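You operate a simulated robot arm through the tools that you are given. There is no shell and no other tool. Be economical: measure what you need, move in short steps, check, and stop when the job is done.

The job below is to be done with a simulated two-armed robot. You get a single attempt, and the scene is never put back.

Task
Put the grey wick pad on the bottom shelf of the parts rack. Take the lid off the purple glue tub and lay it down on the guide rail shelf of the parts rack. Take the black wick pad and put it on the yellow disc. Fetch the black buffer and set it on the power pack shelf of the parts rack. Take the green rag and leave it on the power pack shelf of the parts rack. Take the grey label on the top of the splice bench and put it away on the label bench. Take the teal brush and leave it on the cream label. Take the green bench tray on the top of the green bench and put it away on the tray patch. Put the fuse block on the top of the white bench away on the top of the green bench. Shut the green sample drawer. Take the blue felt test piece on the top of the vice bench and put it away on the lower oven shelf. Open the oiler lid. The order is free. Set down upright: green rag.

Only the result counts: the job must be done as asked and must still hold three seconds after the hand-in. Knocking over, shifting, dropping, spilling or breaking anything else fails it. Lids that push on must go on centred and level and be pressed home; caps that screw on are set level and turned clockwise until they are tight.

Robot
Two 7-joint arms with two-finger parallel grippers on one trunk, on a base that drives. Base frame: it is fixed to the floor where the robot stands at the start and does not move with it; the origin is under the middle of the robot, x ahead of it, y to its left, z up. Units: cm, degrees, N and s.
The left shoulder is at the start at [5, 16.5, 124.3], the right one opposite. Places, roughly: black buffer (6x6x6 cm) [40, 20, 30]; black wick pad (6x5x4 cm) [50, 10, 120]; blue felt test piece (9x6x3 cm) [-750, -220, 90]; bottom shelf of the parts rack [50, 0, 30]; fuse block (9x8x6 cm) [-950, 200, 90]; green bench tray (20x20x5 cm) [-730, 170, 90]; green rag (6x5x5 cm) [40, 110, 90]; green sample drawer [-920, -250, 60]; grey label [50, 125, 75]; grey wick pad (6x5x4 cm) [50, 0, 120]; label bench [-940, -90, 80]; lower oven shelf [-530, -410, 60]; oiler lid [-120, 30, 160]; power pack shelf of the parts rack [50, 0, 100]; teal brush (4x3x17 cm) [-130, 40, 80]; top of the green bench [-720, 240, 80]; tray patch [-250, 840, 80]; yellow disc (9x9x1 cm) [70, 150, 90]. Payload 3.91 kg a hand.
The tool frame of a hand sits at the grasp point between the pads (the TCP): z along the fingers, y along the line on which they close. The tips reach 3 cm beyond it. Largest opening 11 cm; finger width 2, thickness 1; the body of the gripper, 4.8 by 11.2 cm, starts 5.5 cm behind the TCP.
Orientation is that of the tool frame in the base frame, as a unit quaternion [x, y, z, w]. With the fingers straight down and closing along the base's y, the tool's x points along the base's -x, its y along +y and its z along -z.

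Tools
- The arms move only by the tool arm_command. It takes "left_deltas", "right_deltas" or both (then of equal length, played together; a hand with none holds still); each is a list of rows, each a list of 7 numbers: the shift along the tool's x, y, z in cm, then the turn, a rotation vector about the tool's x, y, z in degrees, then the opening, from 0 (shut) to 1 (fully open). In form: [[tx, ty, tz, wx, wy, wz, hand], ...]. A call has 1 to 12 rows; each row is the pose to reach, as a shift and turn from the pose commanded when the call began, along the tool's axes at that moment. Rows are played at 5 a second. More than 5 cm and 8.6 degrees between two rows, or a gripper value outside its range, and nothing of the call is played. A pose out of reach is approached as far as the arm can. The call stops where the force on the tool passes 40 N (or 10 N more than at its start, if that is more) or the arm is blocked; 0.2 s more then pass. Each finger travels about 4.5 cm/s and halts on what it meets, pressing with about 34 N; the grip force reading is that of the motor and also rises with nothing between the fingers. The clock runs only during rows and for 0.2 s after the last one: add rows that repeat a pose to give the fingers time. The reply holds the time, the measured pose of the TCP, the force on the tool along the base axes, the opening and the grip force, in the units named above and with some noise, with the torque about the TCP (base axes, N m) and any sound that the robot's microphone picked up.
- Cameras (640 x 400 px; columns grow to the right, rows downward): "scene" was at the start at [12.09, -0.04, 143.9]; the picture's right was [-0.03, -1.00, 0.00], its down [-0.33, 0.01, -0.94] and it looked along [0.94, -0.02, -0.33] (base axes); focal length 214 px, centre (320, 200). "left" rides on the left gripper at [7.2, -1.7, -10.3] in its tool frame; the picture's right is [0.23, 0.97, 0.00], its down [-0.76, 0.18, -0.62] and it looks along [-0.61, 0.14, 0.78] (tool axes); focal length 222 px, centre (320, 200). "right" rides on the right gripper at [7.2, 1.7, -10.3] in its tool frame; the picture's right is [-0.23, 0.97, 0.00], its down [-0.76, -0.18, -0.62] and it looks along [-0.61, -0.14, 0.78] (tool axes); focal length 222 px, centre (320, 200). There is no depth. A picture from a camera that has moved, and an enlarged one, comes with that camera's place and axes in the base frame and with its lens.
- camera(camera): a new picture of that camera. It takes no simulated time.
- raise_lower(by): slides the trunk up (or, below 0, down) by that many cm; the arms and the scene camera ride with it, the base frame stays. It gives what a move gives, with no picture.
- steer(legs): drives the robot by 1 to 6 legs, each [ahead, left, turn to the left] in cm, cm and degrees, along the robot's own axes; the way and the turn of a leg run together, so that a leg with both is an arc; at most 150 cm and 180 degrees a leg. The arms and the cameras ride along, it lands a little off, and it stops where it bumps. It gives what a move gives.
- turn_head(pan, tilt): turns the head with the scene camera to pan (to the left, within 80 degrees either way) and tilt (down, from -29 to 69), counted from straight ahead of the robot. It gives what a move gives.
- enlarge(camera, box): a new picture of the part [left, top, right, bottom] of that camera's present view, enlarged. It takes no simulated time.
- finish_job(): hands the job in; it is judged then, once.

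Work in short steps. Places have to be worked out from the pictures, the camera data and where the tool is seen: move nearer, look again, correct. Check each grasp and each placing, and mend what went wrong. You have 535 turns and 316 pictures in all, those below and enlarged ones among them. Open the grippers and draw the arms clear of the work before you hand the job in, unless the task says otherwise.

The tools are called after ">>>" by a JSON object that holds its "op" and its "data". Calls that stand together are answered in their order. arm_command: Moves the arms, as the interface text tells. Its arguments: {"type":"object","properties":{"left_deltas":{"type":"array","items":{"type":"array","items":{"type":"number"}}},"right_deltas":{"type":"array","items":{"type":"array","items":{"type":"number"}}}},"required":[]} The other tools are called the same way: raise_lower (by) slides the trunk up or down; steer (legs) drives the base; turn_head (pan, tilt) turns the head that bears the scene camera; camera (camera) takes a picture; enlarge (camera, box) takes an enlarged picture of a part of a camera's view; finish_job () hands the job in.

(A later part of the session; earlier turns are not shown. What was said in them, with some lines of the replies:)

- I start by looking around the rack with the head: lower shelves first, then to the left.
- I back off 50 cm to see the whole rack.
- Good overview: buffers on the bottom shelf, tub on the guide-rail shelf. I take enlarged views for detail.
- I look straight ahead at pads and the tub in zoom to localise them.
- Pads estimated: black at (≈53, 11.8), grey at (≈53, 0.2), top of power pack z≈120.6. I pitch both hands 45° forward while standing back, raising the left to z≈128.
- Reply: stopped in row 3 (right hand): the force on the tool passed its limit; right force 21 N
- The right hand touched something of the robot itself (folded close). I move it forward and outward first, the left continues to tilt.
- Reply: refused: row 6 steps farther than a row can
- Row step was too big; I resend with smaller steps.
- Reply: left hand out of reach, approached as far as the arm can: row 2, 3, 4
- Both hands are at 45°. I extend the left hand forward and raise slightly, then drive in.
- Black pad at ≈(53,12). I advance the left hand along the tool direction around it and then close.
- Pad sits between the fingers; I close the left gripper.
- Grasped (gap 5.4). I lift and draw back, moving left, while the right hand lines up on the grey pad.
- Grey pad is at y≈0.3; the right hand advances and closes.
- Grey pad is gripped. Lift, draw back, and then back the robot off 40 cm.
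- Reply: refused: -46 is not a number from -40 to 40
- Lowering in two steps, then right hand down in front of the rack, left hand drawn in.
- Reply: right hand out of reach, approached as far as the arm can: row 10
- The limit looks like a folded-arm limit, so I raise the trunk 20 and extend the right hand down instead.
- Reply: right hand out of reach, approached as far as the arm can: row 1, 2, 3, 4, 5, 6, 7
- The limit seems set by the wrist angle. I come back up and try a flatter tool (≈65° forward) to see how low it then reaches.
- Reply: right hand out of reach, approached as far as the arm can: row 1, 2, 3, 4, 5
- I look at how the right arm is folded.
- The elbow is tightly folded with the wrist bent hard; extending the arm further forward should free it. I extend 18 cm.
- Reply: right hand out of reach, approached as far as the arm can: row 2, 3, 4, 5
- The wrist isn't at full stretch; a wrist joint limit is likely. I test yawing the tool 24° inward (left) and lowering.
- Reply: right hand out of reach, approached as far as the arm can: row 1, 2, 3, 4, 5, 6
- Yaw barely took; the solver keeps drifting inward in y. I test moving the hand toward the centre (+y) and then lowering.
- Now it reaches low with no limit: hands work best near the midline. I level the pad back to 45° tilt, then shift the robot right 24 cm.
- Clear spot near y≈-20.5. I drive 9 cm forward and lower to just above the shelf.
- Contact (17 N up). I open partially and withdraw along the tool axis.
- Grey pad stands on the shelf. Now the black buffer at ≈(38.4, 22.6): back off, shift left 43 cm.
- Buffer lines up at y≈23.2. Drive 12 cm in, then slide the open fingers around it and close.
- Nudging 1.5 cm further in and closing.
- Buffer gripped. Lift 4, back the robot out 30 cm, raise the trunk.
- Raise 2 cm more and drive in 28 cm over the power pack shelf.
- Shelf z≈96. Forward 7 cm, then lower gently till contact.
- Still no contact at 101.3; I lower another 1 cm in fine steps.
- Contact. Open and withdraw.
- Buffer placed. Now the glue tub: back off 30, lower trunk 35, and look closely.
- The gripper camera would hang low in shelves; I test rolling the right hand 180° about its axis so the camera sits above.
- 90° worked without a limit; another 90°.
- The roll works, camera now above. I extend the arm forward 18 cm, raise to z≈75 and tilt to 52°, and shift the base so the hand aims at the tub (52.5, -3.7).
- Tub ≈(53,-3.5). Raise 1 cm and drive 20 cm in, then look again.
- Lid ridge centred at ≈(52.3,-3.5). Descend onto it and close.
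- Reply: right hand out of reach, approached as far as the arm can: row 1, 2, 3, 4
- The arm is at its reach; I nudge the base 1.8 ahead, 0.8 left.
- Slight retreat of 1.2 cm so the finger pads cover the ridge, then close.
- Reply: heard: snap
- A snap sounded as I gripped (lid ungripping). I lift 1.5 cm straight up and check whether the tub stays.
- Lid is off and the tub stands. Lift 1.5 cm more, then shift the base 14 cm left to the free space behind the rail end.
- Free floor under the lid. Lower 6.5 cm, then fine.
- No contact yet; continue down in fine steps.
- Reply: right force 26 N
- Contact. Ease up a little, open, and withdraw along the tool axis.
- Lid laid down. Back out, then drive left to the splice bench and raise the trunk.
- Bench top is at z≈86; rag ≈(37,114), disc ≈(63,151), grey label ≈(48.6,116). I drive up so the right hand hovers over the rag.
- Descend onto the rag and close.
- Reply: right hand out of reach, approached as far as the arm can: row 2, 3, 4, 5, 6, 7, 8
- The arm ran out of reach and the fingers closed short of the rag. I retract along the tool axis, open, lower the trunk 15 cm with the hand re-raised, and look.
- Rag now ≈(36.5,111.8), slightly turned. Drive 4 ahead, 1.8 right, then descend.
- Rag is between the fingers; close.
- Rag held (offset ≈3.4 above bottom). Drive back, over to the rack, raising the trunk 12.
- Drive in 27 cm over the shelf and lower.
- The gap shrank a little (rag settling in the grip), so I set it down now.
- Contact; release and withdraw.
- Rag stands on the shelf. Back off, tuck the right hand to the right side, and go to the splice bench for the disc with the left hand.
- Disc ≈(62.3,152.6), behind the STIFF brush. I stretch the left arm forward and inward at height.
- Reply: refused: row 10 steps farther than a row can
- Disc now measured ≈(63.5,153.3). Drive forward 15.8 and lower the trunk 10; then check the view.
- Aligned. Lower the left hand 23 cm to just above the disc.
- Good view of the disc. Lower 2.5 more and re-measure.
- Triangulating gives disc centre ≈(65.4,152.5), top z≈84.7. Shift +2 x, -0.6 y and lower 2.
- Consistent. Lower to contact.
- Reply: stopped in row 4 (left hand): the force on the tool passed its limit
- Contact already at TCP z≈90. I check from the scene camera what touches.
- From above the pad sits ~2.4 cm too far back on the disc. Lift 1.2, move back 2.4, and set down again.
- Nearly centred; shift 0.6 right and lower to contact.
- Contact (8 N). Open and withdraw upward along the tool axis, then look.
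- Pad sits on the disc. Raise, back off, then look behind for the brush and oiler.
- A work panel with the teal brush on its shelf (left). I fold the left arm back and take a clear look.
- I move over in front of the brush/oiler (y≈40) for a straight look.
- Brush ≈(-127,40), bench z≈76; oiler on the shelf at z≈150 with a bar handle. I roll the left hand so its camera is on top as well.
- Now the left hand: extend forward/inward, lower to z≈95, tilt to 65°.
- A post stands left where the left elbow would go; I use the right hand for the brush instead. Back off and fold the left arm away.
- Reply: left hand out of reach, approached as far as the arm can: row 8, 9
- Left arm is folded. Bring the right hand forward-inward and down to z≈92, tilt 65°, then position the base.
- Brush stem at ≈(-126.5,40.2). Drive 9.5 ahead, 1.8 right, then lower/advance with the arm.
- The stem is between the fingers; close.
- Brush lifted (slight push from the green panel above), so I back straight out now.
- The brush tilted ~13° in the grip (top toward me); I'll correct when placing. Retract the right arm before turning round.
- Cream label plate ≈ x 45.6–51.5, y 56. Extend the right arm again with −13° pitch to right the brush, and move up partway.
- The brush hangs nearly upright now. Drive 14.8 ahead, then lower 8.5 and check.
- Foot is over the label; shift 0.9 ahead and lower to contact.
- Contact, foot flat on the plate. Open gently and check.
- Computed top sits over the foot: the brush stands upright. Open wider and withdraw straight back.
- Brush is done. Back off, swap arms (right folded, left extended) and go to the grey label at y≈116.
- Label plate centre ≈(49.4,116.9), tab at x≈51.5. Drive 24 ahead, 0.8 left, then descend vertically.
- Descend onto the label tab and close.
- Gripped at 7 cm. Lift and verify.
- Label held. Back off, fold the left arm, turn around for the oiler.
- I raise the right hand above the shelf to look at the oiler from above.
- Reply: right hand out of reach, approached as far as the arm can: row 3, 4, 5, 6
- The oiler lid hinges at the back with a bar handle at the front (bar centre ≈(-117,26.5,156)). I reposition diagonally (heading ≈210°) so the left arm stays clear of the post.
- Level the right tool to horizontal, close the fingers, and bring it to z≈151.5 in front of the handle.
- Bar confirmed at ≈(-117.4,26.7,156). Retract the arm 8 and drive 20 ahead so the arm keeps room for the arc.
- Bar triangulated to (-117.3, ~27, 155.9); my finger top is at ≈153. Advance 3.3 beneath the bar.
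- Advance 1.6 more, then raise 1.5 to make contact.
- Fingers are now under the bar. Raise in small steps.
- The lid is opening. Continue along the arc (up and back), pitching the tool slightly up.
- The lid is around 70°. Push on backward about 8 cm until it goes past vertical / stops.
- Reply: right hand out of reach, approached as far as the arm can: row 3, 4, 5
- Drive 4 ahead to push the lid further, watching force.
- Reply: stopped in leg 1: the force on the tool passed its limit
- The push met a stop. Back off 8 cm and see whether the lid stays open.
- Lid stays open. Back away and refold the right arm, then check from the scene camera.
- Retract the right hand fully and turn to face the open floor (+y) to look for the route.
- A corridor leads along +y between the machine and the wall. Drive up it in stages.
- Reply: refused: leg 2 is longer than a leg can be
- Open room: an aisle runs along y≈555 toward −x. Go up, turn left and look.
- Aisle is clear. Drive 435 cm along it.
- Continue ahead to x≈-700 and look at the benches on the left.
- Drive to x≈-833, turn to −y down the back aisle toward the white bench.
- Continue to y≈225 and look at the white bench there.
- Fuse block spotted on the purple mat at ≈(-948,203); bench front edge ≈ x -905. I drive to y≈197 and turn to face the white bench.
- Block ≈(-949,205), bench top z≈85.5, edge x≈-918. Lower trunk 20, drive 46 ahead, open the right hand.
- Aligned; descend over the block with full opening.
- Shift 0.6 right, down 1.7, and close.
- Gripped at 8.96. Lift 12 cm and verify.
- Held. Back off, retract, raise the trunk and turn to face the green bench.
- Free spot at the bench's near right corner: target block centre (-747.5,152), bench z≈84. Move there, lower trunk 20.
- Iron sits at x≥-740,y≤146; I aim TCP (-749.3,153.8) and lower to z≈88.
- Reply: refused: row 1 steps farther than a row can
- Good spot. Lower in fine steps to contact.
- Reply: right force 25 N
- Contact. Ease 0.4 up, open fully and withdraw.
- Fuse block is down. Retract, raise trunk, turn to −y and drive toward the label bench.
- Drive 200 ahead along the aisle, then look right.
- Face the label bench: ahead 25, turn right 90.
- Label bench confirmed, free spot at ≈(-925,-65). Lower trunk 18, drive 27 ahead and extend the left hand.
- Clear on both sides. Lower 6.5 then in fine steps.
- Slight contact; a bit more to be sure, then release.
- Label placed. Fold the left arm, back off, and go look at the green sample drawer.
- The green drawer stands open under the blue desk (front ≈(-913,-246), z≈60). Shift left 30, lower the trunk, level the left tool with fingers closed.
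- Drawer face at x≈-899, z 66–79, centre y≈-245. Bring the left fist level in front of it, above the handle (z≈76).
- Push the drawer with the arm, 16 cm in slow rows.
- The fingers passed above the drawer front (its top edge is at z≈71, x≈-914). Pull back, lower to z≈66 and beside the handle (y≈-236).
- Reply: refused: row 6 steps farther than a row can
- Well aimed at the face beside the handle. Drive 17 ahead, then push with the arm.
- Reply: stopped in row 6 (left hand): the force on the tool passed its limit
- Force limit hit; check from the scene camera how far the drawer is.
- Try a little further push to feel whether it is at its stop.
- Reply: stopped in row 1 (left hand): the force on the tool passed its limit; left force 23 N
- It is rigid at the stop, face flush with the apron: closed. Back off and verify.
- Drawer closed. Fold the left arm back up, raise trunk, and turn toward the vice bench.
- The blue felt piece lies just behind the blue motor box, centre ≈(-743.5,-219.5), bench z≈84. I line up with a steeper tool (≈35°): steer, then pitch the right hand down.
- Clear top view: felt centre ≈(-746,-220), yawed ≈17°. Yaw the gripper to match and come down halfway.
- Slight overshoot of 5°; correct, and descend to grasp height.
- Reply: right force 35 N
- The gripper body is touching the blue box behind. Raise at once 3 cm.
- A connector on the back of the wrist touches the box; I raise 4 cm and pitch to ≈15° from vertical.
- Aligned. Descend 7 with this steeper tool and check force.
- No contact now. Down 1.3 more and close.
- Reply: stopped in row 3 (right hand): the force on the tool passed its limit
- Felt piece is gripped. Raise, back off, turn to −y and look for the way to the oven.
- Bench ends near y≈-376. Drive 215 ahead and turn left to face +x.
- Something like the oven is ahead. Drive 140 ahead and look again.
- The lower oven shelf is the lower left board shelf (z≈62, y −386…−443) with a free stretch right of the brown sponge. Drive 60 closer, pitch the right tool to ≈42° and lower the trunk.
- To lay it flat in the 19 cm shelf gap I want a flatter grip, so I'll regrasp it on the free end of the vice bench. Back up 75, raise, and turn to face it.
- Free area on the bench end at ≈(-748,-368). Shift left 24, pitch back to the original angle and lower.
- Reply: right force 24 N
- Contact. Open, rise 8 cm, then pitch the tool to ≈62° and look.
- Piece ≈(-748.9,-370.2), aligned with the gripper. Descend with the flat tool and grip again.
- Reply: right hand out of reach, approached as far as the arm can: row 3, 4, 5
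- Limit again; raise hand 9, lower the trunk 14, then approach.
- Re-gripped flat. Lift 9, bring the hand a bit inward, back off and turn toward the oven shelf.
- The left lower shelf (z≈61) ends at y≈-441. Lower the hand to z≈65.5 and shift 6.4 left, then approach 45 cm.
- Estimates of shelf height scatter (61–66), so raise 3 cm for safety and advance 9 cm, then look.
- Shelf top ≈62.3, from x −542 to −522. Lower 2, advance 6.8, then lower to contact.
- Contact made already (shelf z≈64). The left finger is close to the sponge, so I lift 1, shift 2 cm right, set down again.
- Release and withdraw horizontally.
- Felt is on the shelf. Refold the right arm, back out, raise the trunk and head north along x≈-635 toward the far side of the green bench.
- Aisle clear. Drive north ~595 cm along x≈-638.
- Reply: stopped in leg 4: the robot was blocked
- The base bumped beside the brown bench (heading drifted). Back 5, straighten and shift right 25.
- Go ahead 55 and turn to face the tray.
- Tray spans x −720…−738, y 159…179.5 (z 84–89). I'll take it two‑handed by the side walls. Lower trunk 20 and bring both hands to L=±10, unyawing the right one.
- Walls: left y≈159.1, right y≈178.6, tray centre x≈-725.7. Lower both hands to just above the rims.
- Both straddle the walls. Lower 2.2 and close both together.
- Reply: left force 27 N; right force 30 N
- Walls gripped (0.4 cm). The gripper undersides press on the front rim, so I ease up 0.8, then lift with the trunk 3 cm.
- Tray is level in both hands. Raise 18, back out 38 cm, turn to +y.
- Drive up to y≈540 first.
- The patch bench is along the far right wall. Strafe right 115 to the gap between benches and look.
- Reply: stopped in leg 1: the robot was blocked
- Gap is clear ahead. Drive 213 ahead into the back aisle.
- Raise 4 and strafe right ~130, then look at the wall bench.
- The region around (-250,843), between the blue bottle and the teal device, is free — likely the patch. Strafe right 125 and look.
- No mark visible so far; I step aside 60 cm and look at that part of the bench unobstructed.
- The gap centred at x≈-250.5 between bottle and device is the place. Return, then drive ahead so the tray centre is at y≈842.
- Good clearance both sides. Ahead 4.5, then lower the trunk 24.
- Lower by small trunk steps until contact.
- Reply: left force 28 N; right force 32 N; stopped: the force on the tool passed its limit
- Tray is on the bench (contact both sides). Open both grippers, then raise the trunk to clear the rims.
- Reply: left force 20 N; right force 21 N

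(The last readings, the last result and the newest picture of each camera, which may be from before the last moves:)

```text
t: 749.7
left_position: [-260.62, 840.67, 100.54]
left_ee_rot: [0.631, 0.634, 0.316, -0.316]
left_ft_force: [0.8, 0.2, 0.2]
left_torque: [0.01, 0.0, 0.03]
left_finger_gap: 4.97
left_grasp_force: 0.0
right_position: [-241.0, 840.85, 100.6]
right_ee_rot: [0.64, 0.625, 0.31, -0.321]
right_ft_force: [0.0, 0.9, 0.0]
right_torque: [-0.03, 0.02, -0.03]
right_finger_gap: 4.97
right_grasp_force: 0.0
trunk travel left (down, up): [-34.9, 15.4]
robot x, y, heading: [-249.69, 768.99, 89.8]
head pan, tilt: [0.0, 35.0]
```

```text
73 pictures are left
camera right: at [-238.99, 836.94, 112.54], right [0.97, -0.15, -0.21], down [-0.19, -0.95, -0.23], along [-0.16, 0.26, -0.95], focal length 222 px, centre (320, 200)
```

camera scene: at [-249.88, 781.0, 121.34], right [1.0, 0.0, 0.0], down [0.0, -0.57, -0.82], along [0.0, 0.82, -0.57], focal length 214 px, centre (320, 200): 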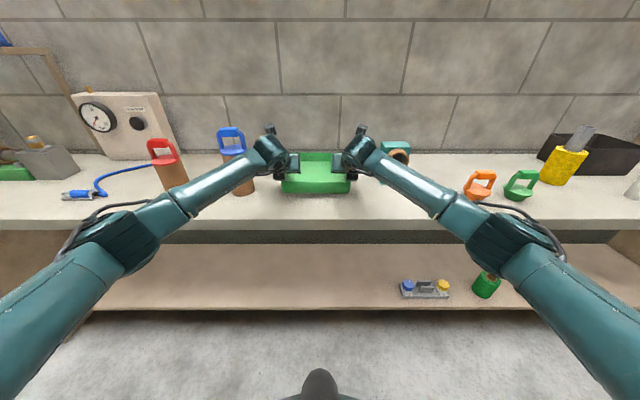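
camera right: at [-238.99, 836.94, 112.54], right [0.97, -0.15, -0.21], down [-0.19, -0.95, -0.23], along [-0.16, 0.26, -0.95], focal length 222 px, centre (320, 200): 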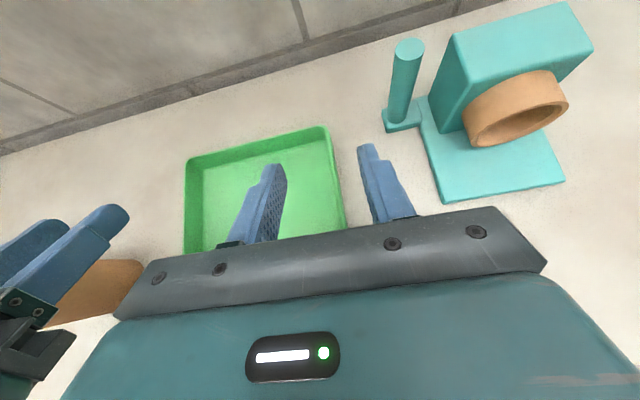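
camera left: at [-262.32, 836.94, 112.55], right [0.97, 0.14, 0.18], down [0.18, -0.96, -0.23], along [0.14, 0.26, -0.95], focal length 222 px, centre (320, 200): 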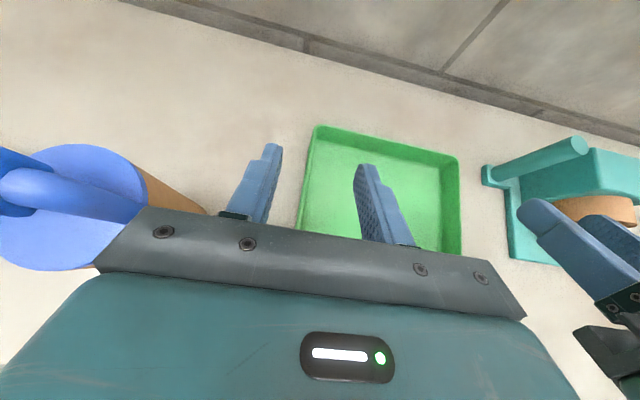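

Tray stands free. Raise further, back off, and take a final look at the area.

>>> {"op": "raise_lower", "data": {"by": 15}}

>>> {"op": "steer", "data": {"legs": [[-24, 0, 0]]}}

>>> {"op": "camera", "data": {"camera": "scene"}}

>>> {"op": "enlarge", "data": {"camera": "scene", "box": [220, 150, 420, 250]}}

```text
t: 751.5
left_position: [-260.52, 840.71, 115.54]
left_ee_rot: [0.632, 0.634, 0.316, -0.314]
left_ft_force: [-0.6, 0.5, 1.2]
left_torque: [0.01, 0.07, 0.03]
left_finger_gap: 4.95
left_grasp_force: 0.1
right_position: [-241.03, 840.81, 115.65]
right_ee_rot: [0.639, 0.626, 0.31, -0.322]
right_ft_force: [0.2, 0.3, 0.4]
right_torque: [0.02, 0.01, 0.07]
right_finger_gap: 4.94
right_grasp_force: 0.1
trunk travel left (down, up): [-49.9, 0.4]
robot x, y, heading: [-249.92, 768.81, 90.0]
head pan, tilt: [0.0, 35.0]
```

```text
t: 753.2
left_position: [-260.74, 816.83, 115.54]
left_ee_rot: [0.63, 0.636, 0.315, -0.315]
left_ft_force: [0.1, -0.9, -0.4]
left_torque: [-0.01, 0.0, -0.01]
left_finger_gap: 4.97
left_grasp_force: 0.1
right_position: [-241.18, 816.92, 115.57]
right_ee_rot: [0.639, 0.626, 0.31, -0.322]
right_ft_force: [-0.2, -0.9, -0.4]
right_torque: [0.02, 0.02, 0.0]
right_finger_gap: 4.94
right_grasp_force: 0.0
trunk travel left (down, up): [-49.9, 0.4]
robot x, y, heading: [-249.5, 745.22, 90.3]
head pan, tilt: [0.0, 35.0]
```

```text
72 pictures are left
camera scene: at [-249.89, 757.09, 144.98], right [1.0, 0.0, 0.0], down [0.0, -0.57, -0.82], along [0.0, 0.82, -0.57], focal length 214 px, centre (320, 200)
```

scene: 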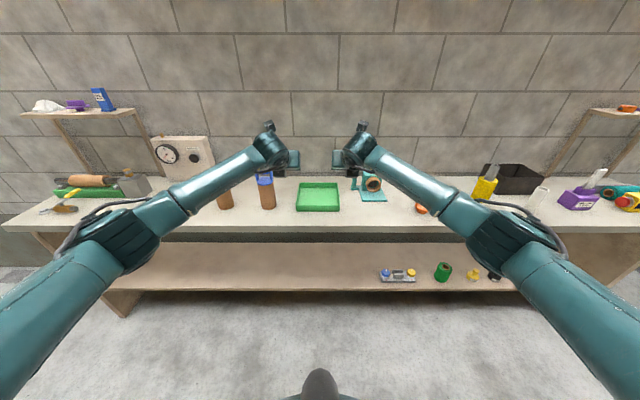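

```text
3.20 times, centred on (320, 200) of scene
camera zoom: at [-249.89, 757.09, 144.98], right [1.0, 0.0, 0.0], down [0.0, -0.57, -0.82], along [0.0, 0.82, -0.57], focal length 686 px, centre (320, 200)
```

zoom: 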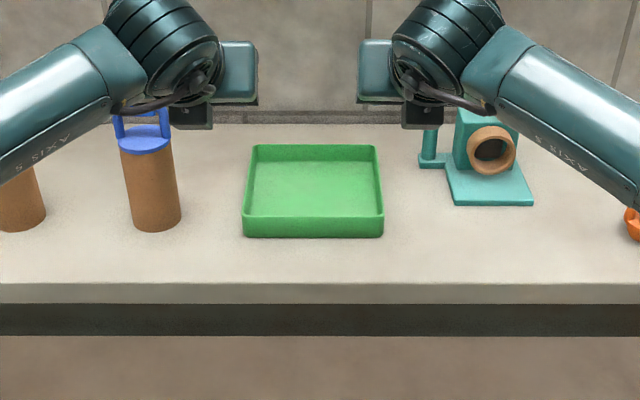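

Tray sits level in the gap at ≈(-251,843); all twelve items are done, hands are empty and clear. Handing in.

>>> {"op": "finish_job", "data": {}}

```text
The job is handed in.
```

I did all twelve tasks and handed the job in, but the result has not come back, and the tray spot is partly a guess.

- **Tray patch:** I found no marked patch on the wall bench. I set the tray in the free gap nearest the listed position, centred at about (-251, 843).
- **Touches on the way:**
  - The base was stopped by an obstacle twice: once beside the brown bench, and once in the aisle by the loom while I carried the tray.
  - A gripper pressed briefly on the blue motor box on the vice bench.
  - I saw no sign that anything had moved, but I did not go back to check closely.
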